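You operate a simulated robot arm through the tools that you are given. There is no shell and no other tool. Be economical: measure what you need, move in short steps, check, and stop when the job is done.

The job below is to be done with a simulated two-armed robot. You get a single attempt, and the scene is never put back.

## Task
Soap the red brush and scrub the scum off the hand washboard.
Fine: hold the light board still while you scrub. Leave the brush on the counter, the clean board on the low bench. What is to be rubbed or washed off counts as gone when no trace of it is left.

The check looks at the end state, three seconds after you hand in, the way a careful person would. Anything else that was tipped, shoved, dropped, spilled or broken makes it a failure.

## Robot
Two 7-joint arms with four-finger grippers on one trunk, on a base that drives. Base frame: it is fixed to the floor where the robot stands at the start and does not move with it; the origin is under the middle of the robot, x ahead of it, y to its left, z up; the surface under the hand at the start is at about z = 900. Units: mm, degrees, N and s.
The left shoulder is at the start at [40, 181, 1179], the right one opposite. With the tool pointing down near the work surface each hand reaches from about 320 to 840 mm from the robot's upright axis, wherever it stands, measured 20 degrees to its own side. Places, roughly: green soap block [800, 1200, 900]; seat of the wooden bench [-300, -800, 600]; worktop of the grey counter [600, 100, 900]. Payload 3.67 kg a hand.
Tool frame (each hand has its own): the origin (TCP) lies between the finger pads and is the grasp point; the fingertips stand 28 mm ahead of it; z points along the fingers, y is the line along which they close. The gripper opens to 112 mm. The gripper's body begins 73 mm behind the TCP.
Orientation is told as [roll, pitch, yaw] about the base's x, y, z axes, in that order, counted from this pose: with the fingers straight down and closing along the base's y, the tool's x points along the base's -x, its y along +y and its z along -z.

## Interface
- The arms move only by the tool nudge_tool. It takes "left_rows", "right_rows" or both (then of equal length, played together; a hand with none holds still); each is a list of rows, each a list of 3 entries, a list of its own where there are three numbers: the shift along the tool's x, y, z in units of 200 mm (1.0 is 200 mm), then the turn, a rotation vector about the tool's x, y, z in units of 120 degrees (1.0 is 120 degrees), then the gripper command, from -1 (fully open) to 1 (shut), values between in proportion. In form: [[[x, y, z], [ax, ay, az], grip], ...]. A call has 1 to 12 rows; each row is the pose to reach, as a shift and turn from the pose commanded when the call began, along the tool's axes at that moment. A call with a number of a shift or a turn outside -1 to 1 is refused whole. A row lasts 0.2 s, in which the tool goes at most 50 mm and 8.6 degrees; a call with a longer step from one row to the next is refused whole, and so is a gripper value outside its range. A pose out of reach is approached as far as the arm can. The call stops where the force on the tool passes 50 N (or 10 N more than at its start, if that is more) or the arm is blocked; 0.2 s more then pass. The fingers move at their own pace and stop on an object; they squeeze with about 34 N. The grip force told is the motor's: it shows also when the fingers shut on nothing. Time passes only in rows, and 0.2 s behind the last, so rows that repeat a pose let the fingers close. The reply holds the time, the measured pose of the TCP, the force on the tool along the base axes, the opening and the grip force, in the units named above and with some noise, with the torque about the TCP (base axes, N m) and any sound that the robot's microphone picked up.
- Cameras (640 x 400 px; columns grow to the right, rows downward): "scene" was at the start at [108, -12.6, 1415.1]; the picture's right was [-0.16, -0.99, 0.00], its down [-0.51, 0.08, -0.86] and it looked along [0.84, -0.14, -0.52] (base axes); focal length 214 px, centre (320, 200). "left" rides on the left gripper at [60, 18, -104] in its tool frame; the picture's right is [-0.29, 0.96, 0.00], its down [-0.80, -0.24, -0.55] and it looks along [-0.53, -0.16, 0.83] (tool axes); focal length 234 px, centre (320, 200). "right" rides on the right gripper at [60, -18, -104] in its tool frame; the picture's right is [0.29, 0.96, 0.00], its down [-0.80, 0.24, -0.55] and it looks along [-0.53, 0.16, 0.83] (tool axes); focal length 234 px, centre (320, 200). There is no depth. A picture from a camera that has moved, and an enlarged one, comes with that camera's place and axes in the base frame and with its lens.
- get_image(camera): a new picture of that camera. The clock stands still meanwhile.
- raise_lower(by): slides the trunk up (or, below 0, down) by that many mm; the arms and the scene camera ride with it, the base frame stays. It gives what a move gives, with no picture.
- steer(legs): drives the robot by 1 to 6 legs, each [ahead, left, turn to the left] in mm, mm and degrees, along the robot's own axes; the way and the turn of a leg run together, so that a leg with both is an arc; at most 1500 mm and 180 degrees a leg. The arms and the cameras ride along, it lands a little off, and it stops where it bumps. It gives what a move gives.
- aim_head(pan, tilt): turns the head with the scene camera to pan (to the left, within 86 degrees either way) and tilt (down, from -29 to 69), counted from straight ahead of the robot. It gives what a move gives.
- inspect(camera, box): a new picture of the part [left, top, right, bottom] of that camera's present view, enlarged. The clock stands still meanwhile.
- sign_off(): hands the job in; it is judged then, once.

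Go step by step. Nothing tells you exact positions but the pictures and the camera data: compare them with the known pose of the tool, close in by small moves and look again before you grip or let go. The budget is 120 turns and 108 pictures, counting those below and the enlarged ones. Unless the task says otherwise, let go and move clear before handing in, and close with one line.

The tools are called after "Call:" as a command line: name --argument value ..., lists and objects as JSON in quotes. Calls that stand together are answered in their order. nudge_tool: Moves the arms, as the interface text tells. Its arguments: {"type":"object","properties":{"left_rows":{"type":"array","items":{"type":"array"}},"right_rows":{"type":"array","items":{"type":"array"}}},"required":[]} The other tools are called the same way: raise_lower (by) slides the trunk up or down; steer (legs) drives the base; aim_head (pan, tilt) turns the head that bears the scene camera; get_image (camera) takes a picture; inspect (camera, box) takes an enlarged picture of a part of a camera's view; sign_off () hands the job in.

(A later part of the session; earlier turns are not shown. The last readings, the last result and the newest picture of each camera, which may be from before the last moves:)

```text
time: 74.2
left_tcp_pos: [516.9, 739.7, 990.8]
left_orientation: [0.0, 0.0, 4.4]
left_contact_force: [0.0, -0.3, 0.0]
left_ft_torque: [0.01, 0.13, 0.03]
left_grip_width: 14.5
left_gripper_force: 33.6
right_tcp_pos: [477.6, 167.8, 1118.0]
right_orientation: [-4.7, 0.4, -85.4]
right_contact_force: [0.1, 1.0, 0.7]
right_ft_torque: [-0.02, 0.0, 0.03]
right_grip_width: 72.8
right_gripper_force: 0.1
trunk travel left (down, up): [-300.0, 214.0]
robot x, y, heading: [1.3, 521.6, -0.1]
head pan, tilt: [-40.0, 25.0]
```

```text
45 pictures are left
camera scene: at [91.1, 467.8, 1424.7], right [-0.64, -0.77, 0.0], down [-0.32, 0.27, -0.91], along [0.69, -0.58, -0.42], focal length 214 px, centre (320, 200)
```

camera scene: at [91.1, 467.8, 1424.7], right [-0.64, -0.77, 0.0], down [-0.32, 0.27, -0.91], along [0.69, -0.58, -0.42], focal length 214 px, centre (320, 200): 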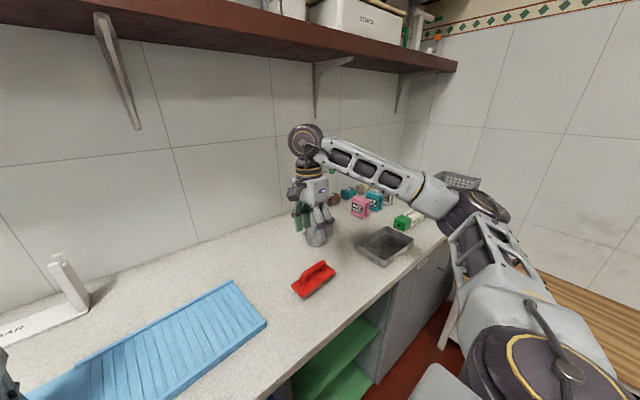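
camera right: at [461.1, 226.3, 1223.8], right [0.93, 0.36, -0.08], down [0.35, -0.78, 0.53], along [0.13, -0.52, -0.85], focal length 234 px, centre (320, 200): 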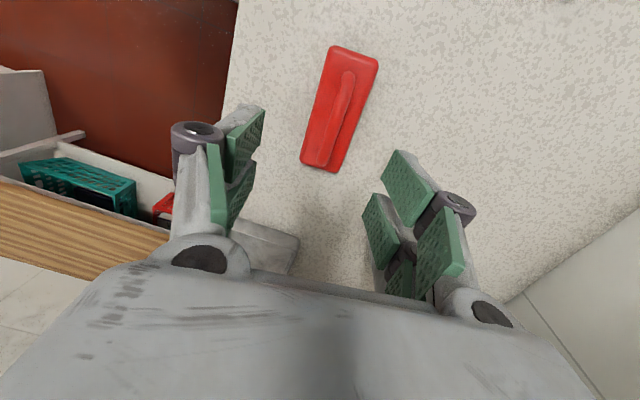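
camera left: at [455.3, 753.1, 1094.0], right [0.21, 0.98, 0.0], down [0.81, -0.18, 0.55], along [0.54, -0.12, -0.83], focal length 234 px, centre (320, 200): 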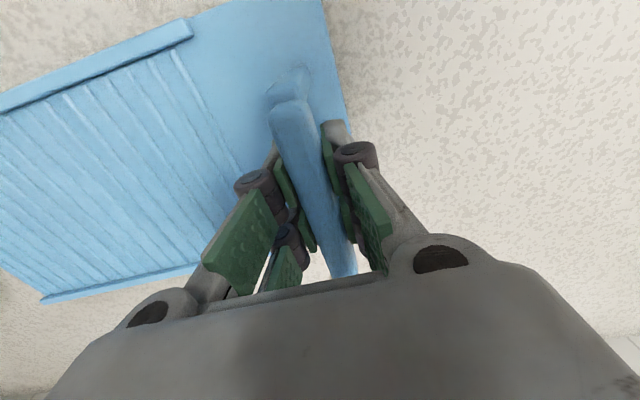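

Nothing touched: stick and green ball are unmoved, so this was an arm limit. I move the right hand left and back toward a comfortable pose, undoing the tilt.

Call:
nudge_tool --right_rows '[[[0.15, 0, 0], [0, 0.02, 0], -0.3], [[0.3, 0, 0.0], [0, 0.039, 0], -0.3], [[0.5, 0, -0.05], [0, 0.039, -0.05], -0.3], [[0.7, 0, -0.1], [0, 0.039, -0.1], -0.3], [[0.9, 0, -0.15], [0, 0.039, -0.15], -0.3]]'

Call:
aim_head --pan -25 --tilt 45

Call:
get_image --camera "scene"

```text
time: 75.4
left_tcp_pos: [518.6, 740.2, 990.5]
left_orientation: [-0.1, 0.0, 4.4]
left_contact_force: [0.7, 0.8, -0.6]
left_ft_torque: [-0.25, 0.23, -0.04]
left_grip_width: 14.7
left_gripper_force: 33.4
right_tcp_pos: [465.4, 349.3, 1150.2]
right_orientation: [-3.7, 6.4, -67.9]
right_contact_force: [-0.3, 1.1, -0.2]
right_ft_torque: [-0.03, 0.01, 0.02]
right_grip_width: 72.7
right_gripper_force: 0.1
trunk travel left (down, up): [-300.0, 214.0]
robot x, y, heading: [2.6, 527.0, -0.0]
head pan, tilt: [-40.0, 25.0]
```

```text
time: 76.2
left_tcp_pos: [518.2, 739.8, 990.3]
left_orientation: [0.0, -0.1, 4.5]
left_contact_force: [-0.6, -0.7, 0.2]
left_ft_torque: [0.0, -0.05, -0.03]
left_grip_width: 14.4
left_gripper_force: 34.0
right_tcp_pos: [466.2, 347.3, 1150.7]
right_orientation: [-3.7, 6.4, -67.9]
right_contact_force: [-0.4, 0.4, -0.6]
right_ft_torque: [0.02, 0.0, -0.01]
right_grip_width: 72.6
right_gripper_force: 0.0
trunk travel left (down, up): [-300.0, 214.0]
robot x, y, heading: [1.7, 521.9, -0.1]
head pan, tilt: [-25.0, 45.0]
```

```text
44 pictures are left
camera scene: at [94.2, 492.6, 1394.3], right [-0.42, -0.91, 0.0], down [-0.64, 0.3, -0.71], along [0.64, -0.3, -0.71], focal length 214 px, centre (320, 200)
```

scene: 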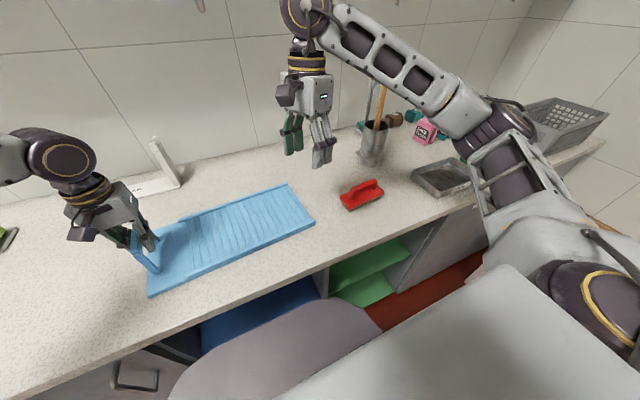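

Brush and neighbours stand as before. Now I lift the board slowly by its handle to see how it hangs.

Call:
nudge_tool --left_rows '[[[0, 0, -0.04], [0, 0, 0], 1], [[0, 0, -0.08], [0, 0, 0], 1], [[0, 0, -0.12], [0, 0, 0], 1], [[0, 0, -0.16], [0, 0, 0], 1], [[0, 0, -0.2], [0, 0, 0], 1], [[0, 0, -0.2], [0, 0, 0], 1]]'

Call:
get_image --camera "scene"

```text
time: 77.6
left_tcp_pos: [518.8, 739.2, 1030.9]
left_orientation: [0.0, 0.0, 4.5]
left_contact_force: [0.6, 0.2, -2.9]
left_ft_torque: [0.48, 0.03, 0.0]
left_grip_width: 14.8
left_gripper_force: 34.3
right_tcp_pos: [465.9, 347.2, 1150.2]
right_orientation: [-3.7, 6.4, -67.9]
right_contact_force: [-0.2, -0.2, 0.7]
right_ft_torque: [0.0, 0.03, 0.02]
right_grip_width: 72.9
right_gripper_force: 0.1
trunk travel left (down, up): [-300.0, 214.0]
robot x, y, heading: [-1.8, 523.9, -0.5]
head pan, tilt: [-25.0, 45.0]
```

```text
43 pictures are left
camera scene: at [94.4, 492.6, 1394.2], right [-0.42, -0.91, 0.0], down [-0.64, 0.3, -0.71], along [0.64, -0.3, -0.71], focal length 214 px, centre (320, 200)
```

scene: 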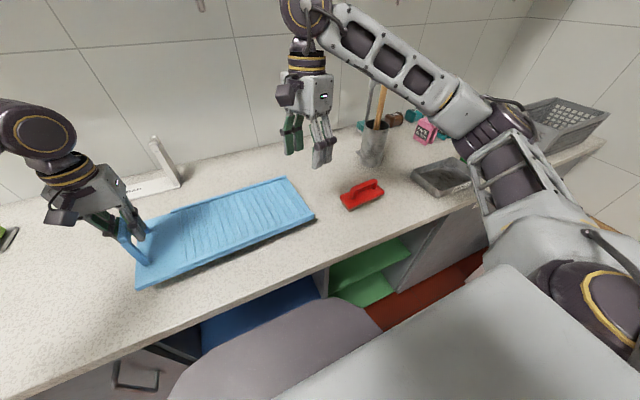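

Call:
nudge_tool --left_rows '[[[0, 0, -0.05], [0, 0, 0], 1], [[0, 0, -0.1], [0, 0, 0], 1], [[0, 0, -0.15], [0, 0, 0], 1], [[0, 0, -0.2], [0, 0, 0], 1], [[0, 0, -0.25], [0, 0, 0], 1], [[0, 0, -0.3], [0, 0, 0], 1], [[0, 0, -0.3], [0, 0, 0], 1]]'

Call:
inspect --camera "scene" --box '[40, 120, 344, 310]'

```text
time: 79.2
left_tcp_pos: [517.6, 739.8, 1091.3]
left_orientation: [0.1, 0.0, 4.5]
left_contact_force: [-0.6, 0.1, -2.4]
left_ft_torque: [0.43, 0.08, 0.03]
left_grip_width: 14.7
left_gripper_force: 34.5
right_tcp_pos: [466.4, 347.3, 1150.1]
right_orientation: [-3.7, 6.4, -67.9]
right_contact_force: [-0.2, 0.4, -0.2]
right_ft_torque: [0.01, -0.01, 0.0]
right_grip_width: 72.7
right_gripper_force: 0.1
trunk travel left (down, up): [-300.0, 214.0]
robot x, y, heading: [-1.4, 526.0, -0.1]
head pan, tilt: [-25.0, 45.0]
```

```text
2.11 times, centred on (192, 215) of scene
camera zoom: at [94.5, 492.7, 1394.2], right [-0.42, -0.91, 0.0], down [-0.64, 0.3, -0.71], along [0.64, -0.3, -0.71], focal length 452 px, centre (590, 168)
```

zoom: 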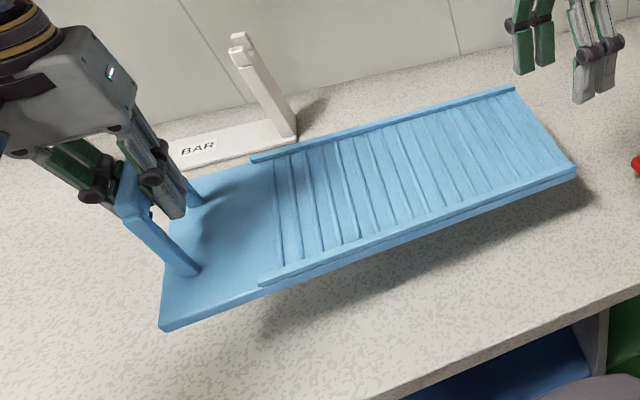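

The grip carries the board almost level (weight ≈3 N). I raise a bit more, then back away from the counter and turn right toward the bench.

Call:
nudge_tool --left_rows '[[[0, 0, -0.08], [0, 0, 0], 1], [[0, 0, -0.16], [0, 0, 0], 1], [[0, 0, -0.24], [0, 0, 0], 1], [[0, 0, -0.32], [0, 0, 0], 1], [[0, 0, -0.32], [0, 0, 0], 1]]'

Call:
steer --legs '[[-150, 0, 0], [-150, 0, 0]]'

Call:
get_image --camera "scene"

```text
time: 80.4
left_tcp_pos: [518.0, 740.3, 1154.5]
left_orientation: [0.0, 0.0, 4.5]
left_contact_force: [0.6, -1.2, -2.9]
left_ft_torque: [0.45, 0.02, -0.02]
left_grip_width: 14.5
left_gripper_force: 33.6
right_tcp_pos: [467.0, 347.8, 1150.6]
right_orientation: [-3.7, 6.3, -67.9]
right_contact_force: [0.5, -0.2, -0.3]
right_ft_torque: [0.02, 0.06, 0.01]
right_grip_width: 72.5
right_gripper_force: 0.0
trunk travel left (down, up): [-300.0, 214.0]
robot x, y, heading: [1.5, 524.2, 0.0]
head pan, tilt: [-25.0, 45.0]
```

```text
time: 82.8
left_tcp_pos: [222.1, 741.4, 1154.5]
left_orientation: [0.0, 0.0, 4.5]
left_contact_force: [0.8, -0.7, -2.7]
left_ft_torque: [0.45, 0.08, 0.02]
left_grip_width: 14.7
left_gripper_force: 33.9
right_tcp_pos: [170.0, 347.2, 1149.5]
right_orientation: [-3.7, 6.5, -67.9]
right_contact_force: [-0.1, 0.6, 0.3]
right_ft_torque: [-0.03, 0.03, 0.06]
right_grip_width: 72.9
right_gripper_force: 0.1
trunk travel left (down, up): [-300.0, 214.0]
robot x, y, heading: [-298.0, 524.5, 0.2]
head pan, tilt: [-25.0, 45.0]
```

```text
41 pictures are left
camera scene: at [-202.1, 492.5, 1394.1], right [-0.42, -0.91, 0.0], down [-0.64, 0.3, -0.71], along [0.64, -0.3, -0.71], focal length 214 px, centre (320, 200)
```

scene: 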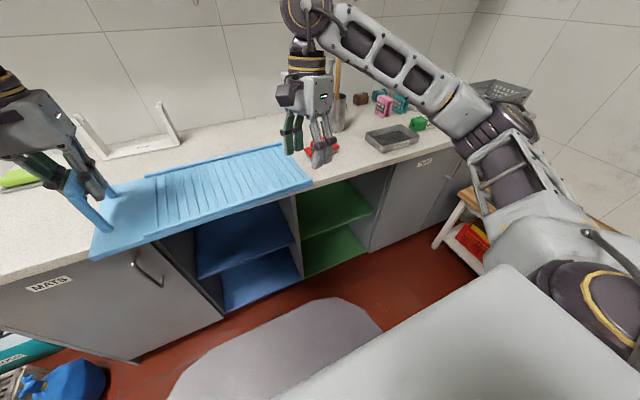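

Board hangs level and clear. I turn right to face the bench and look.

Call:
steer --legs '[[0, 0, -45], [0, 0, -45]]'

Call:
aim_head --pan 0 --tilt 30

Call:
get_image --camera "scene"

```text
time: 87.7
left_tcp_pos: [-80.4, 9.1, 1155.9]
left_orientation: [0.0, 0.1, -85.4]
left_contact_force: [-0.2, -0.1, -2.8]
left_ft_torque: [0.06, -0.44, 0.01]
left_grip_width: 14.6
left_gripper_force: 33.9
right_tcp_pos: [-474.6, 59.2, 1150.1]
right_orientation: [-3.7, 6.5, -157.7]
right_contact_force: [0.7, -0.3, -0.1]
right_ft_torque: [-0.01, 0.0, 0.01]
right_grip_width: 72.9
right_gripper_force: 0.0
trunk travel left (down, up): [-300.0, 214.0]
robot x, y, heading: [-294.0, 523.9, -89.7]
head pan, tilt: [-25.0, 45.0]
```

```text
time: 88.6
left_tcp_pos: [-80.7, 8.1, 1154.2]
left_orientation: [0.0, 0.0, -85.4]
left_contact_force: [-0.1, -0.5, -2.6]
left_ft_torque: [0.04, -0.49, 0.01]
left_grip_width: 14.7
left_gripper_force: 34.4
right_tcp_pos: [-473.8, 60.1, 1150.2]
right_orientation: [-3.7, 6.3, -157.7]
right_contact_force: [-0.5, 0.3, -0.4]
right_ft_torque: [-0.01, 0.02, -0.03]
right_grip_width: 73.1
right_gripper_force: 0.2
trunk travel left (down, up): [-300.0, 214.0]
robot x, y, heading: [-298.6, 523.6, -89.9]
head pan, tilt: [0.0, 30.0]
```

```text
40 pictures are left
camera scene: at [-297.7, 415.8, 1416.8], right [-1.0, 0.0, 0.0], down [0.0, 0.5, -0.87], along [0.0, -0.87, -0.5], focal length 214 px, centre (320, 200)
```

scene: 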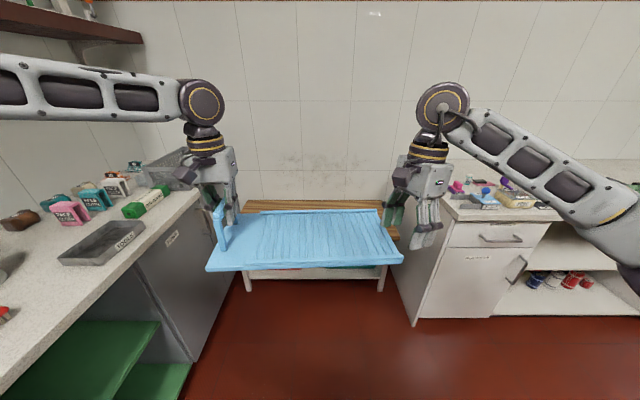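

Facing the bench, which lies between counter and cabinet at about x −670…135. I drive ahead 500 mm and look again.

Call:
steer --legs '[[500, 20, 0]]'

Call:
aim_head --pan 0 --tilt 40

Call:
get_image --camera "scene"

Call:
aim_head --pan 50 --tilt 30

Call:
get_image --camera "scene"

Call:
aim_head --pan -50 --tilt 30

Call:
get_image --camera "scene"

```text
time: 91.6
left_tcp_pos: [-63.9, -490.3, 1155.0]
left_orientation: [0.0, 0.0, -85.7]
left_contact_force: [0.5, 0.1, -2.8]
left_ft_torque: [0.05, -0.43, -0.02]
left_grip_width: 14.7
left_gripper_force: 33.5
right_tcp_pos: [-457.6, -437.8, 1151.0]
right_orientation: [-3.7, 6.4, -158.1]
right_contact_force: [-0.6, -0.1, -0.2]
right_ft_torque: [0.01, -0.02, -0.01]
right_grip_width: 72.9
right_gripper_force: 0.0
trunk travel left (down, up): [-300.0, 214.0]
robot x, y, heading: [-274.9, 28.2, -90.1]
head pan, tilt: [0.0, 30.0]
```

```text
time: 92.3
left_tcp_pos: [-64.3, -492.0, 1154.2]
left_orientation: [0.0, 0.0, -85.8]
left_contact_force: [-0.4, -0.9, -2.5]
left_ft_torque: [0.04, -0.47, -0.01]
left_grip_width: 14.6
left_gripper_force: 33.7
right_tcp_pos: [-456.6, -437.1, 1149.6]
right_orientation: [-3.7, 6.4, -158.1]
right_contact_force: [0.4, -0.1, -0.1]
right_ft_torque: [0.02, -0.02, -0.02]
right_grip_width: 72.8
right_gripper_force: 0.0
trunk travel left (down, up): [-300.0, 214.0]
robot x, y, heading: [-277.5, 26.1, -90.2]
head pan, tilt: [0.0, 40.0]
```

```text
39 pictures are left
camera scene: at [-278.8, -77.0, 1401.5], right [-1.0, 0.0, 0.0], down [0.0, 0.64, -0.77], along [0.0, -0.77, -0.64], focal length 214 px, centre (320, 200)
```

scene: 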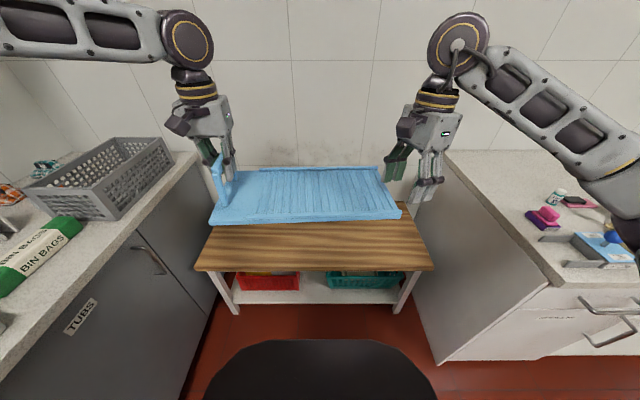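

```text
time: 93.5
left_tcp_pos: [-65.3, -490.6, 1155.1]
left_orientation: [0.0, -0.1, -85.7]
left_contact_force: [-0.5, -0.4, -3.1]
left_ft_torque: [0.04, -0.44, -0.01]
left_grip_width: 14.6
left_gripper_force: 33.9
right_tcp_pos: [-456.7, -437.8, 1150.2]
right_orientation: [-3.7, 6.5, -158.0]
right_contact_force: [1.1, 0.4, 0.1]
right_ft_torque: [0.01, -0.03, 0.04]
right_grip_width: 72.9
right_gripper_force: 0.1
trunk travel left (down, up): [-300.0, 214.0]
robot x, y, heading: [-279.3, 27.6, -90.3]
head pan, tilt: [50.0, 30.0]
```

```text
38 pictures are left
camera scene: at [-209.5, -50.0, 1416.8], right [-0.65, -0.76, 0.0], down [-0.38, 0.32, -0.87], along [0.66, -0.56, -0.5], focal length 214 px, centre (320, 200)
```

scene: 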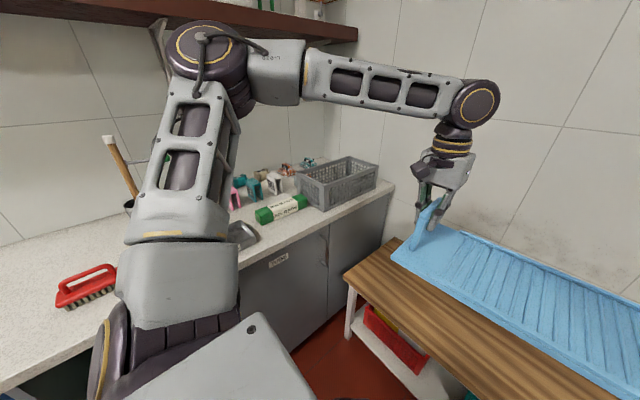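

```text
time: 95.3
left_tcp_pos: [-64.5, -489.2, 1154.5]
left_orientation: [0.1, 0.0, -85.7]
left_contact_force: [0.5, -0.1, -3.6]
left_ft_torque: [0.06, -0.43, -0.01]
left_grip_width: 14.8
left_gripper_force: 34.2
right_tcp_pos: [-456.5, -437.7, 1150.1]
right_orientation: [-3.8, 6.5, -158.0]
right_contact_force: [-0.3, 0.0, -0.2]
right_ft_torque: [-0.02, -0.06, -0.06]
right_grip_width: 72.7
right_gripper_force: 0.0
trunk travel left (down, up): [-300.0, 214.0]
robot x, y, heading: [-280.4, 29.8, -90.3]
head pan, tilt: [-50.0, 30.0]
```

```text
37 pictures are left
camera scene: at [-348.0, -49.6, 1416.8], right [-0.64, 0.77, 0.0], down [0.38, 0.32, -0.87], along [-0.66, -0.55, -0.5], focal length 214 px, centre (320, 200)
```

scene: 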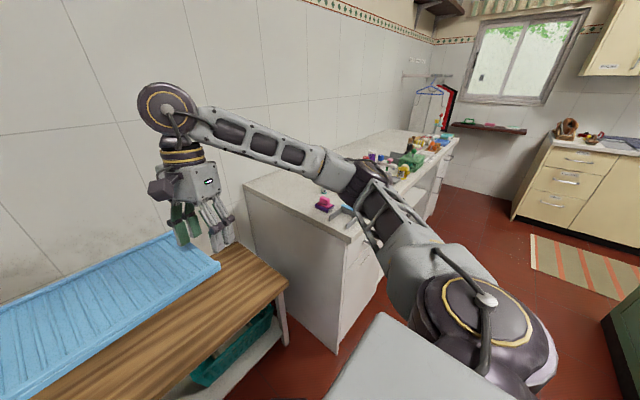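

Bench seat spans about x −761…245, y −1005…−581 and is empty; both elbows are high and clear. I drive 150 mm more, then extend and lower the board with the left arm.

Call:
steer --legs '[[150, 0, 0]]'

Call:
nudge_tool --left_rows '[[[-0.12, 0, 0.0], [0, 0, 0], 1], [[-0.24, 0, 0.0], [0, 0, 0], 1], [[-0.36, 0, 0.05], [0, 0, 0], 1], [[-0.48, 0, 0.15], [0, 0, 0], 1], [[-0.6, 0, 0.25], [0, 0, 0], 1], [[-0.7, 0, 0.35], [0, 0, 0], 1], [[-0.8, 0, 0.45], [0, 0, 0], 1], [[-0.8, 0, 0.55], [0, 0, 0], 1], [[-0.8, 0, 0.65], [0, 0, 0], 1], [[-0.8, 0, 0.75], [0, 0, 0], 1], [[-0.8, 0, 0.85], [0, 0, 0], 1]]'

Call:
aim_head --pan 15 --tilt 40

Call:
get_image --camera "scene"

```text
time: 96.7
left_tcp_pos: [-64.1, -637.9, 1155.5]
left_orientation: [0.0, -0.1, -85.6]
left_contact_force: [1.1, -0.3, -2.5]
left_ft_torque: [0.04, -0.47, 0.01]
left_grip_width: 14.8
left_gripper_force: 34.3
right_tcp_pos: [-457.2, -585.4, 1150.6]
right_orientation: [-3.7, 6.4, -157.8]
right_contact_force: [0.5, -0.3, -0.3]
right_ft_torque: [0.05, 0.03, 0.01]
right_grip_width: 73.0
right_gripper_force: 0.0
trunk travel left (down, up): [-300.0, 214.0]
robot x, y, heading: [-277.2, -120.1, -89.9]
head pan, tilt: [-50.0, 30.0]
```

```text
time: 99.1
left_tcp_pos: [-47.8, -793.1, 985.6]
left_orientation: [-0.1, -0.2, -85.6]
left_contact_force: [-0.8, 0.1, -2.6]
left_ft_torque: [0.03, -0.46, 0.0]
left_grip_width: 14.5
left_gripper_force: 34.2
left hand out of reach, approached as far as the arm can: row 11
right_tcp_pos: [-456.9, -585.9, 1149.4]
right_orientation: [-3.7, 6.5, -157.8]
right_contact_force: [1.4, -0.3, -0.4]
right_ft_torque: [-0.03, 0.01, 0.02]
right_grip_width: 72.7
right_gripper_force: 0.1
trunk travel left (down, up): [-300.0, 214.0]
robot x, y, heading: [-277.2, -121.8, -90.0]
head pan, tilt: [-50.0, 30.0]
```

```text
time: 100.4
left_tcp_pos: [-48.3, -793.1, 985.3]
left_orientation: [-0.2, -0.2, -85.5]
left_contact_force: [0.5, 0.5, -2.2]
left_ft_torque: [0.07, -0.45, 0.01]
left_grip_width: 14.8
left_gripper_force: 34.2
right_tcp_pos: [-456.9, -586.4, 1150.9]
right_orientation: [-3.7, 6.4, -158.0]
right_contact_force: [0.9, 0.2, -0.3]
right_ft_torque: [0.02, 0.01, -0.03]
right_grip_width: 72.6
right_gripper_force: 0.1
trunk travel left (down, up): [-300.0, 214.0]
robot x, y, heading: [-279.6, -120.3, -89.9]
head pan, tilt: [15.0, 40.0]
```

```text
36 pictures are left
camera scene: at [-257.2, -222.1, 1401.5], right [-0.97, -0.26, 0.0], down [-0.16, 0.62, -0.77], along [0.2, -0.74, -0.64], focal length 214 px, centre (320, 200)
```

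scene: 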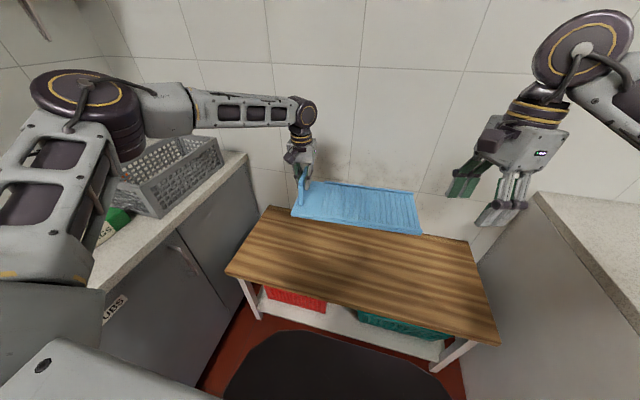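

The arm is near its limit this far out, so I pull the board back toward me and drive the robot a bit closer instead.

Call:
nudge_tool --left_rows '[[[0.15, 0, 0], [0, 0, 0], 1], [[0.3, 0, 0], [0, 0, 0], 1], [[0.45, 0, 0], [0, 0, 0], 1], [[0.6, 0, 0], [0, 0, 0], 1], [[0.7, 0, 0], [0, 0, 0], 1]]'

Call:
steer --legs '[[100, 0, 0]]'

Call:
nudge_tool --left_rows '[[[0, 0, 0.1], [0, 0, 0], 1], [[0, 0, 0.2], [0, 0, 0], 1], [[0, 0, 0.3], [0, 0, 0], 1], [[0, 0, 0.4], [0, 0, 0], 1], [[0, 0, 0.5], [0, 0, 0], 1], [[0, 0, 0.6], [0, 0, 0], 1]]'

Call:
get_image --camera "scene"

```text
time: 101.6
left_tcp_pos: [-59.3, -654.6, 986.5]
left_orientation: [0.0, 0.1, -85.6]
left_contact_force: [-0.4, 0.1, -2.6]
left_ft_torque: [0.01, -0.44, 0.0]
left_grip_width: 15.0
left_gripper_force: 33.8
right_tcp_pos: [-456.2, -586.6, 1149.1]
right_orientation: [-3.6, 6.4, -157.9]
right_contact_force: [0.4, -0.3, 0.3]
right_ft_torque: [-0.01, 0.02, -0.03]
right_grip_width: 72.7
right_gripper_force: 0.1
trunk travel left (down, up): [-300.0, 214.0]
robot x, y, heading: [-278.6, -120.2, -90.1]
head pan, tilt: [15.0, 40.0]
```

```text
time: 102.8
left_tcp_pos: [-60.4, -753.6, 986.3]
left_orientation: [-0.1, 0.0, -85.7]
left_contact_force: [-0.3, -0.3, -3.1]
left_ft_torque: [0.06, -0.48, -0.01]
left_grip_width: 14.4
left_gripper_force: 34.1
right_tcp_pos: [-457.0, -686.1, 1150.1]
right_orientation: [-3.6, 6.5, -158.0]
right_contact_force: [-1.0, 0.3, -0.1]
right_ft_torque: [0.06, -0.01, 0.03]
right_grip_width: 72.8
right_gripper_force: 0.0
trunk travel left (down, up): [-300.0, 214.0]
robot x, y, heading: [-276.4, -218.1, -90.2]
head pan, tilt: [15.0, 40.0]
```

```text
time: 104.2
left_tcp_pos: [-60.4, -753.2, 866.3]
left_orientation: [-0.1, 0.0, -85.7]
left_contact_force: [1.0, 0.4, -3.1]
left_ft_torque: [0.05, -0.49, 0.03]
left_grip_width: 14.7
left_gripper_force: 34.6
right_tcp_pos: [-457.1, -685.7, 1150.1]
right_orientation: [-3.8, 6.4, -158.1]
right_contact_force: [0.6, -0.1, 0.8]
right_ft_torque: [0.0, 0.0, 0.0]
right_grip_width: 73.0
right_gripper_force: 0.0
trunk travel left (down, up): [-300.0, 214.0]
robot x, y, heading: [-276.7, -222.1, -90.1]
head pan, tilt: [15.0, 40.0]
```

```text
35 pictures are left
camera scene: at [-257.3, -321.4, 1401.4], right [-0.97, -0.26, 0.0], down [-0.16, 0.62, -0.77], along [0.2, -0.74, -0.64], focal length 214 px, centre (320, 200)
```

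scene: 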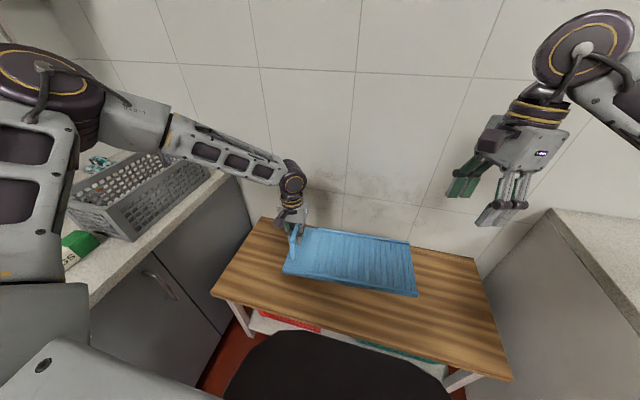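

The left elbow stays inboard of the counter edge, so I continue lowering with the arm.

Call:
nudge_tool --left_rows '[[[0, 0, 0.1], [0, 0, 0], 1], [[0, 0, 0.2], [0, 0, 0], 1], [[0, 0, 0.3], [0, 0, 0], 1], [[0, 0, 0.4], [0, 0, 0], 1], [[0, 0, 0.5], [0, 0, 0], 1], [[0, 0, 0.58], [0, 0, 0], 1]]'

Call:
get_image --camera "scene"

Call:
inspect --camera "scene" --box '[250, 190, 450, 315]'

```text
time: 105.6
left_tcp_pos: [-50.6, -743.2, 768.3]
left_orientation: [-0.1, 0.0, -85.7]
left_contact_force: [-0.5, 0.4, -2.9]
left_ft_torque: [0.03, -0.43, -0.01]
left_grip_width: 15.0
left_gripper_force: 33.5
left hand out of reach, approached as far as the arm can: row 5, 6
right_tcp_pos: [-456.1, -685.6, 1150.0]
right_orientation: [-3.6, 6.4, -157.9]
right_contact_force: [0.6, 0.2, 0.0]
right_ft_torque: [-0.01, 0.01, -0.03]
right_grip_width: 72.6
right_gripper_force: 0.0
trunk travel left (down, up): [-300.0, 214.0]
robot x, y, heading: [-277.9, -221.4, -90.1]
head pan, tilt: [15.0, 40.0]
```

```text
34 pictures are left
camera scene: at [-257.3, -321.2, 1401.5], right [-0.97, -0.26, 0.0], down [-0.16, 0.62, -0.77], along [0.2, -0.74, -0.64], focal length 214 px, centre (320, 200)
```

scene: 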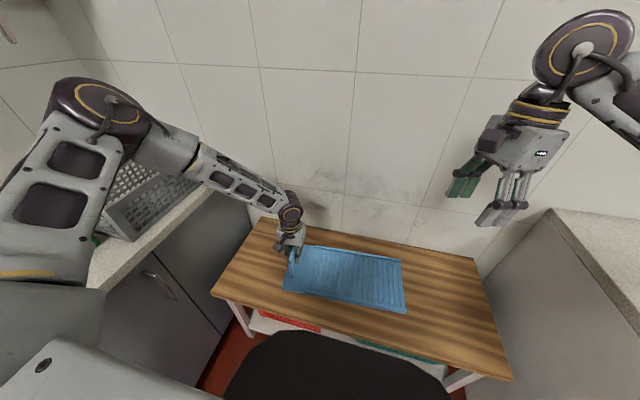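

```text
3.20 times, centred on (350, 252) of scene
camera zoom: at [-257.3, -321.2, 1401.5], right [-0.97, -0.26, 0.0], down [-0.16, 0.62, -0.77], along [0.2, -0.74, -0.64], focal length 686 px, centre (224, 32)
```

zoom: 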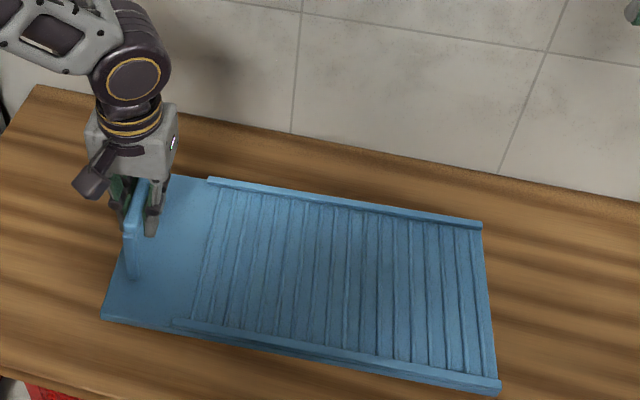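

Arm limit again at z≈768, so I raise the right hand a little and lower the trunk for the remainder.

Call:
nudge_tool --right_rows '[[[0, 0, -0.1], [0, 0, 0], -0.3], [[0, 0, -0.2], [0, 0, 0], -0.3], [[0, 0, -0.3], [0, 0, 0], -0.3], [[0, 0, -0.4], [0, 0, 0], -0.3]]'

Call:
raise_lower --by -50

Call:
get_image --camera "scene"

Call:
inspect --camera "scene" --box '[250, 190, 450, 315]'

```text
time: 106.6
left_tcp_pos: [-49.8, -743.9, 769.8]
left_orientation: [0.0, -0.1, -85.7]
left_contact_force: [-0.1, -0.4, -2.3]
left_ft_torque: [0.0, -0.47, -0.01]
left_grip_width: 14.7
left_gripper_force: 34.4
right_tcp_pos: [-462.0, -692.0, 1231.9]
right_orientation: [-3.7, 6.3, -157.9]
right_contact_force: [1.1, 0.1, -0.3]
right_ft_torque: [0.01, 0.01, -0.01]
right_grip_width: 72.8
right_gripper_force: 0.1
trunk travel left (down, up): [-300.0, 214.0]
robot x, y, heading: [-277.2, -219.9, -90.2]
head pan, tilt: [15.0, 40.0]
```

```text
time: 107.5
left_tcp_pos: [-50.0, -743.8, 720.5]
left_orientation: [0.0, -0.2, -85.7]
left_contact_force: [-0.5, 0.0, -1.4]
left_ft_torque: [0.05, -0.46, 0.0]
left_grip_width: 14.6
left_gripper_force: 34.3
right_tcp_pos: [-463.5, -691.5, 1181.6]
right_orientation: [-3.6, 6.5, -157.9]
right_contact_force: [0.4, -0.4, -0.4]
right_ft_torque: [0.01, 0.01, 0.02]
right_grip_width: 72.9
right_gripper_force: 0.1
trunk travel left (down, up): [-250.0, 264.0]
robot x, y, heading: [-281.9, -219.8, -90.2]
head pan, tilt: [15.0, 40.0]
```

```text
32 pictures are left
camera scene: at [-257.3, -320.7, 1352.1], right [-0.97, -0.26, 0.0], down [-0.16, 0.62, -0.77], along [0.2, -0.74, -0.64], focal length 214 px, centre (320, 200)
```

scene: 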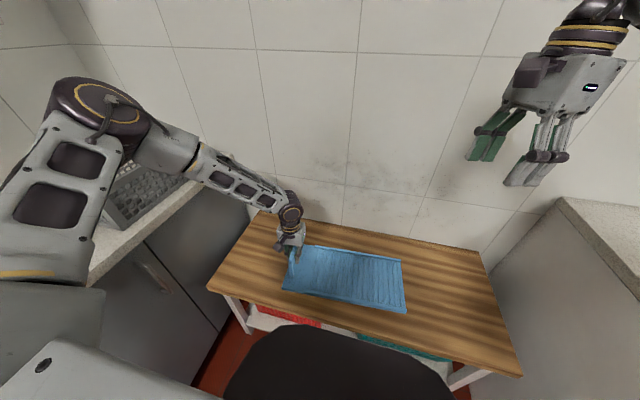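

```text
3.20 times, centred on (350, 252) of scene
camera zoom: at [-257.3, -320.7, 1352.1], right [-0.97, -0.26, 0.0], down [-0.16, 0.62, -0.77], along [0.2, -0.74, -0.64], focal length 686 px, centre (224, 32)
```

zoom: 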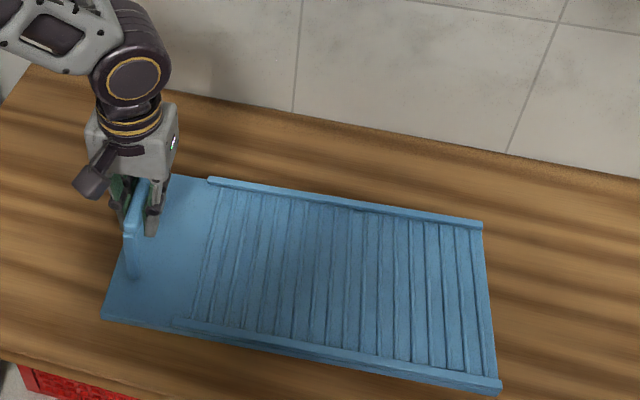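

Board hovers just over the bench, fully within its edges. I lower the trunk in small steps.

Call:
raise_lower --by -18

Call:
raise_lower --by -7

Call:
inspect --camera "scene" --box '[250, 190, 450, 315]'

```text
time: 108.2
left_tcp_pos: [-50.0, -742.6, 702.3]
left_orientation: [0.0, 0.0, -85.7]
left_contact_force: [0.4, 0.6, -1.8]
left_ft_torque: [0.01, -0.44, 0.01]
left_grip_width: 14.8
left_gripper_force: 33.9
right_tcp_pos: [-463.6, -692.6, 1164.2]
right_orientation: [-3.6, 6.4, -158.0]
right_contact_force: [-0.6, 0.6, 0.0]
right_ft_torque: [-0.04, 0.01, -0.04]
right_grip_width: 72.5
right_gripper_force: 0.1
trunk travel left (down, up): [-232.0, 282.0]
robot x, y, heading: [-279.9, -222.4, -90.2]
head pan, tilt: [15.0, 40.0]
```

```text
time: 108.7
left_tcp_pos: [-50.4, -743.3, 694.9]
left_orientation: [0.0, -0.1, -85.6]
left_contact_force: [-0.7, -0.2, -1.8]
left_ft_torque: [0.03, -0.47, -0.01]
left_grip_width: 14.9
left_gripper_force: 33.7
right_tcp_pos: [-463.5, -692.7, 1156.5]
right_orientation: [-3.7, 6.4, -158.0]
right_contact_force: [-1.0, 0.6, 0.2]
right_ft_torque: [0.02, 0.0, 0.0]
right_grip_width: 72.8
right_gripper_force: 0.0
trunk travel left (down, up): [-225.0, 289.0]
robot x, y, heading: [-279.8, -219.0, -90.0]
head pan, tilt: [15.0, 40.0]
```

```text
3.20 times, centred on (350, 252) of scene
camera zoom: at [-257.4, -320.8, 1327.3], right [-0.97, -0.26, 0.0], down [-0.16, 0.62, -0.77], along [0.2, -0.74, -0.64], focal length 686 px, centre (224, 32)
```

zoom: 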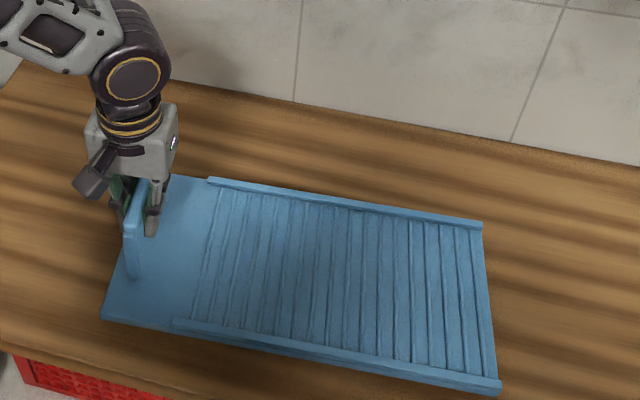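

Torque still shows free weight. I lower a few more millimetres.

Call:
raise_lower --by -4

Call:
raise_lower --by -3

```text
time: 109.2
left_tcp_pos: [-50.4, -744.4, 691.9]
left_orientation: [0.0, 0.0, -85.8]
left_contact_force: [0.3, 0.3, -2.5]
left_ft_torque: [0.09, -0.45, -0.02]
left_grip_width: 14.5
left_gripper_force: 33.5
right_tcp_pos: [-463.4, -692.4, 1151.2]
right_orientation: [-3.6, 6.4, -158.0]
right_contact_force: [0.8, -0.7, 0.1]
right_ft_torque: [-0.01, 0.0, -0.03]
right_grip_width: 72.7
right_gripper_force: 0.0
trunk travel left (down, up): [-221.0, 293.0]
robot x, y, heading: [-276.5, -222.3, -90.2]
head pan, tilt: [15.0, 40.0]
```

```text
time: 109.8
left_tcp_pos: [-49.5, -743.6, 688.5]
left_orientation: [0.0, 0.1, -85.7]
left_contact_force: [0.0, 0.3, -1.8]
left_ft_torque: [0.04, -0.45, -0.01]
left_grip_width: 14.8
left_gripper_force: 33.6
right_tcp_pos: [-462.5, -691.3, 1150.4]
right_orientation: [-3.6, 6.4, -158.0]
right_contact_force: [0.4, -1.3, 0.4]
right_ft_torque: [0.0, 0.0, -0.03]
right_grip_width: 72.7
right_gripper_force: 0.0
trunk travel left (down, up): [-218.0, 296.0]
robot x, y, heading: [-280.0, -219.2, -89.9]
head pan, tilt: [15.0, 40.0]
```

Call:
raise_lower --by -3

Call:
raise_lower --by -3

Call:
inspect --camera "scene" --box '[340, 230, 430, 320]'

```text
time: 110.3
left_tcp_pos: [-51.1, -744.0, 685.0]
left_orientation: [0.0, 0.0, -85.7]
left_contact_force: [0.0, 0.7, -2.3]
left_ft_torque: [0.03, -0.49, -0.03]
left_grip_width: 14.8
left_gripper_force: 34.1
right_tcp_pos: [-463.6, -693.6, 1145.0]
right_orientation: [-3.6, 6.5, -158.1]
right_contact_force: [-0.6, -0.5, -0.9]
right_ft_torque: [0.03, 0.0, 0.02]
right_grip_width: 73.0
right_gripper_force: 0.0
trunk travel left (down, up): [-215.0, 299.0]
robot x, y, heading: [-275.7, -217.9, -89.9]
head pan, tilt: [15.0, 40.0]
```

```text
time: 110.8
left_tcp_pos: [-49.8, -743.8, 681.8]
left_orientation: [0.1, 0.0, -85.6]
left_contact_force: [-0.8, 0.1, -2.7]
left_ft_torque: [0.04, -0.47, 0.0]
left_grip_width: 14.6
left_gripper_force: 34.1
right_tcp_pos: [-463.7, -692.6, 1142.4]
right_orientation: [-3.6, 6.4, -157.8]
right_contact_force: [-0.3, 0.7, 0.0]
right_ft_torque: [0.03, -0.02, -0.01]
right_grip_width: 72.7
right_gripper_force: 0.0
trunk travel left (down, up): [-212.0, 302.0]
robot x, y, heading: [-277.2, -221.1, -90.3]
head pan, tilt: [15.0, 40.0]
```

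```text
4.44 times, centred on (385, 275) of scene
camera zoom: at [-257.4, -321.0, 1314.3], right [-0.97, -0.26, 0.0], down [-0.16, 0.62, -0.77], along [0.2, -0.74, -0.64], focal length 953 px, centre (31, -133)
```

zoom: 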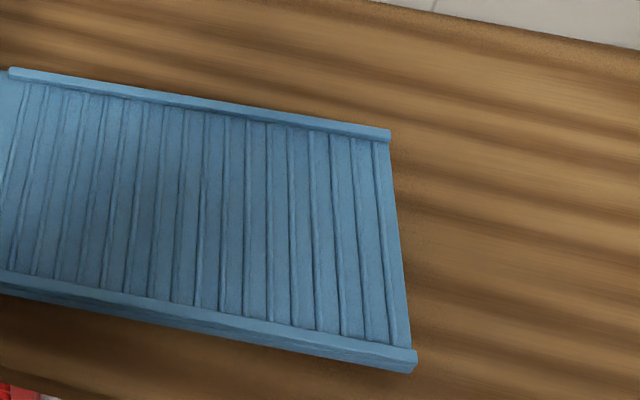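

Not touching yet; continuing in small steps.

Call:
raise_lower --by -4

Call:
raise_lower --by -4

Call:
raise_lower --by -4

Call:
get_image --camera "left"

```text
time: 111.3
left_tcp_pos: [-49.6, -743.8, 678.1]
left_orientation: [0.1, 0.0, -85.7]
left_contact_force: [0.8, -0.8, -3.0]
left_ft_torque: [0.02, -0.46, -0.01]
left_grip_width: 14.8
left_gripper_force: 33.3
right_tcp_pos: [-463.7, -693.4, 1139.0]
right_orientation: [-3.7, 6.5, -158.0]
right_contact_force: [-0.4, -0.4, -0.3]
right_ft_torque: [0.01, 0.01, -0.01]
right_grip_width: 72.6
right_gripper_force: 0.2
trunk travel left (down, up): [-208.0, 306.0]
robot x, y, heading: [-277.5, -222.2, -90.0]
head pan, tilt: [15.0, 40.0]
```

```text
time: 111.9
left_tcp_pos: [-50.1, -743.0, 672.9]
left_orientation: [0.0, 0.0, -85.7]
left_contact_force: [0.4, 0.7, -2.4]
left_ft_torque: [0.05, -0.48, -0.02]
left_grip_width: 15.0
left_gripper_force: 34.3
right_tcp_pos: [-462.6, -692.6, 1136.5]
right_orientation: [-3.6, 6.4, -158.0]
right_contact_force: [-0.2, 0.7, 0.7]
right_ft_torque: [-0.01, 0.02, -0.02]
right_grip_width: 72.8
right_gripper_force: 0.0
trunk travel left (down, up): [-204.0, 310.0]
robot x, y, heading: [-276.7, -217.9, -90.0]
head pan, tilt: [15.0, 40.0]
```

```text
time: 112.4
left_tcp_pos: [-50.7, -744.0, 669.9]
left_orientation: [0.0, 0.0, -85.7]
left_contact_force: [0.1, 0.7, -2.3]
left_ft_torque: [0.06, -0.45, 0.01]
left_grip_width: 14.7
left_gripper_force: 34.2
right_tcp_pos: [-463.4, -691.7, 1130.9]
right_orientation: [-3.6, 6.4, -158.1]
right_contact_force: [0.1, -0.1, 0.4]
right_ft_torque: [-0.03, -0.03, 0.02]
right_grip_width: 72.9
right_gripper_force: 0.0
trunk travel left (down, up): [-200.0, 314.0]
robot x, y, heading: [-277.6, -220.3, -90.1]
head pan, tilt: [15.0, 40.0]
```

```text
28 pictures are left
camera left: at [-37.7, -681.7, 773.7], right [0.98, -0.21, 0.0], down [-0.18, -0.81, 0.55], along [-0.12, -0.54, -0.83], focal length 234 px, centre (320, 200)
```

left: 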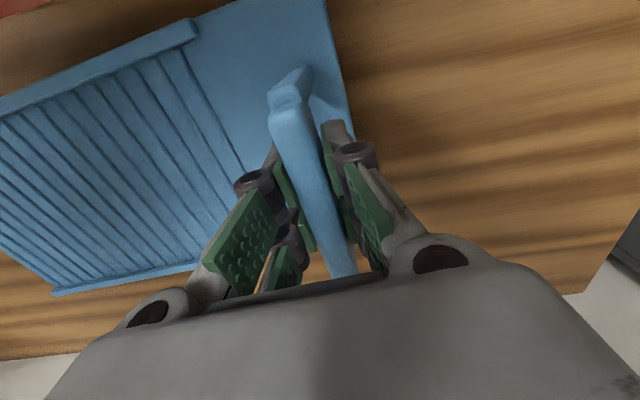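

The seat is evidently lower than the rough 600. I raise the right hand for elbow clearance and keep lowering in 5 mm steps.

Call:
nudge_tool --right_rows '[[[0, 0, -0.12], [0, 0, 0], -0.3], [[0, 0, -0.25], [0, 0, 0], -0.3], [[0, 0, -0.38], [0, 0, 0], -0.3], [[0, 0, -0.5], [0, 0, 0], -0.3]]'

Call:
raise_lower --by -5

Call:
raise_lower --by -5

Call:
raise_lower --by -5

Call:
aim_head --pan 0 --tilt 60

Call:
get_image --camera "scene"

```text
time: 113.4
left_tcp_pos: [-50.8, -743.6, 671.6]
left_orientation: [0.0, -0.1, -85.7]
left_contact_force: [0.2, 0.3, -2.9]
left_ft_torque: [0.01, -0.49, -0.03]
left_grip_width: 14.6
left_gripper_force: 34.0
right_tcp_pos: [-470.5, -702.2, 1230.5]
right_orientation: [-3.6, 6.4, -158.0]
right_contact_force: [0.2, -0.5, 0.4]
right_ft_torque: [0.01, 0.01, 0.0]
right_grip_width: 72.7
right_gripper_force: 0.1
trunk travel left (down, up): [-200.0, 314.0]
robot x, y, heading: [-276.5, -220.6, -90.1]
head pan, tilt: [15.0, 40.0]
```

```text
time: 113.9
left_tcp_pos: [-50.7, -743.5, 665.8]
left_orientation: [-0.1, 0.1, -85.7]
left_contact_force: [0.3, 0.5, -3.5]
left_ft_torque: [0.02, -0.44, -0.02]
left_grip_width: 15.1
left_gripper_force: 34.1
right_tcp_pos: [-471.4, -703.8, 1225.3]
right_orientation: [-3.6, 6.4, -158.0]
right_contact_force: [0.7, 0.4, -0.1]
right_ft_torque: [0.0, -0.02, 0.01]
right_grip_width: 72.8
right_gripper_force: 0.0
trunk travel left (down, up): [-195.0, 319.0]
robot x, y, heading: [-275.3, -223.6, -90.1]
head pan, tilt: [15.0, 40.0]
```

```text
time: 114.5
left_tcp_pos: [-50.5, -743.7, 659.6]
left_orientation: [0.0, 0.0, -85.7]
left_contact_force: [-0.4, 0.6, -2.4]
left_ft_torque: [0.06, -0.44, -0.01]
left_grip_width: 14.6
left_gripper_force: 33.4
right_tcp_pos: [-470.7, -702.7, 1219.8]
right_orientation: [-3.6, 6.5, -158.0]
right_contact_force: [0.0, 0.7, -1.0]
right_ft_torque: [0.01, 0.0, -0.02]
right_grip_width: 73.0
right_gripper_force: 0.2
trunk travel left (down, up): [-190.0, 324.0]
robot x, y, heading: [-279.2, -220.7, -89.8]
head pan, tilt: [15.0, 40.0]
```

```text
time: 115.0
left_tcp_pos: [-51.2, -743.6, 654.9]
left_orientation: [0.0, -0.2, -85.7]
left_contact_force: [0.7, 0.0, -1.9]
left_ft_torque: [-0.01, -0.08, 0.04]
left_grip_width: 14.4
left_gripper_force: 34.1
right_tcp_pos: [-470.9, -702.5, 1216.6]
right_orientation: [-3.6, 6.3, -158.0]
right_contact_force: [-0.2, 0.0, -0.6]
right_ft_torque: [0.03, 0.0, -0.02]
right_grip_width: 73.1
right_gripper_force: 0.1
trunk travel left (down, up): [-185.0, 329.0]
robot x, y, heading: [-279.1, -218.9, -90.0]
head pan, tilt: [15.0, 40.0]
```

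```text
time: 115.8
left_tcp_pos: [-51.3, -742.8, 655.9]
left_orientation: [-0.1, -0.1, -85.6]
left_contact_force: [-0.3, -0.3, -0.3]
left_ft_torque: [-0.06, 0.01, -0.01]
left_grip_width: 14.3
left_gripper_force: 33.7
right_tcp_pos: [-470.6, -703.6, 1215.4]
right_orientation: [-3.6, 6.4, -158.0]
right_contact_force: [-1.0, -0.2, -0.1]
right_ft_torque: [0.03, 0.0, 0.0]
right_grip_width: 72.8
right_gripper_force: 0.0
trunk travel left (down, up): [-185.0, 329.0]
robot x, y, heading: [-279.2, -220.5, -90.0]
head pan, tilt: [0.0, 60.0]
```

```text
27 pictures are left
camera scene: at [-279.3, -305.5, 1260.7], right [-1.0, 0.0, 0.0], down [0.0, 0.87, -0.5], along [0.0, -0.5, -0.87], focal length 214 px, centre (320, 200)
```

scene: 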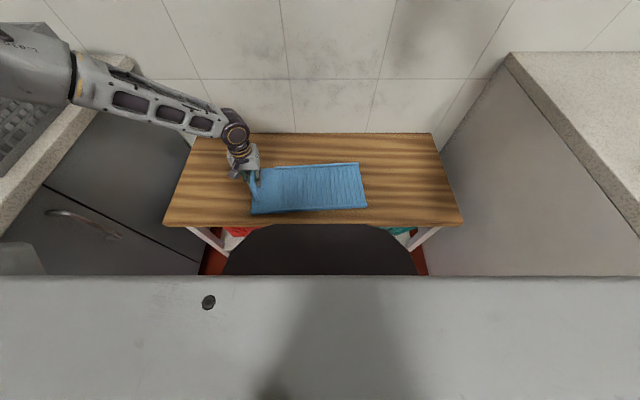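

The torque has vanished: the board rests on the bench, wholly inside its edges. I open the left fingers and check.

Call:
nudge_tool --left_rows '[[[0, 0, 0], [0, 0, 0], 0.6], [[0, 0, 0], [0, 0, 0], 0.4], [[0, 0, 0], [0, 0, 0], 0.0], [[0, 0, 0], [0, 0, 0], -0.3], [[0, 0, 0], [0, 0, 0], -0.3]]'

Call:
get_image --camera "left"

Call:
inspect --camera "scene" --box '[160, 110, 480, 240]'

```text
time: 117.0
left_tcp_pos: [-51.3, -743.8, 654.9]
left_orientation: [0.1, -0.1, -85.6]
left_contact_force: [0.8, -0.5, 0.5]
left_ft_torque: [-0.03, -0.01, -0.02]
left_grip_width: 72.7
left_gripper_force: 0.2
right_tcp_pos: [-469.6, -702.0, 1216.0]
right_orientation: [-3.7, 6.4, -158.0]
right_contact_force: [-0.1, 0.1, 0.3]
right_ft_torque: [0.02, 0.01, -0.03]
right_grip_width: 72.9
right_gripper_force: 0.0
trunk travel left (down, up): [-185.0, 329.0]
robot x, y, heading: [-279.3, -220.9, -90.2]
head pan, tilt: [0.0, 60.0]
```

```text
26 pictures are left
camera left: at [-37.7, -681.6, 758.8], right [0.98, -0.21, 0.0], down [-0.18, -0.81, 0.55], along [-0.12, -0.54, -0.83], focal length 234 px, centre (320, 200)
```

left: 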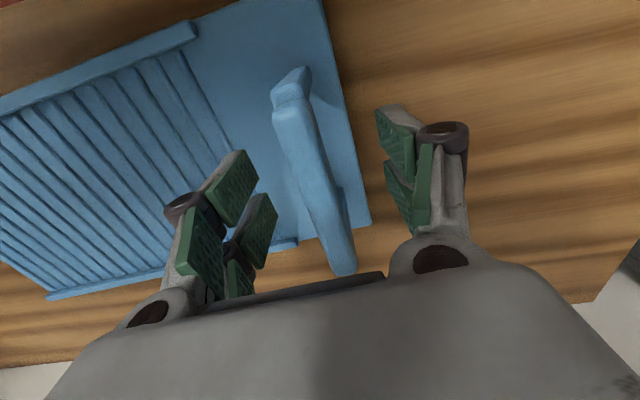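

```text
2.00 times, centred on (320, 175) of scene
camera zoom: at [-279.4, -305.3, 1260.6], right [-1.0, 0.0, 0.0], down [0.0, 0.87, -0.5], along [0.0, -0.5, -0.87], focal length 429 px, centre (320, 250)
```

zoom: 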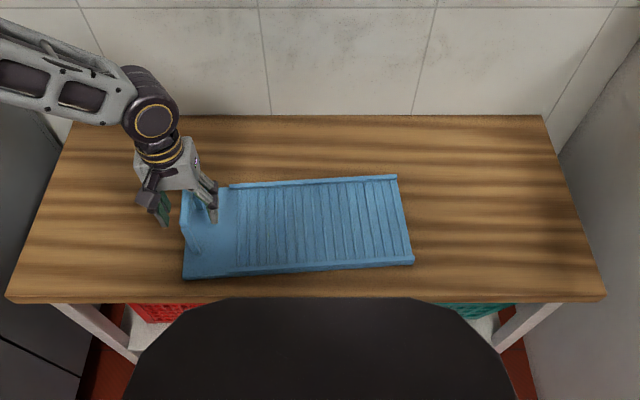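

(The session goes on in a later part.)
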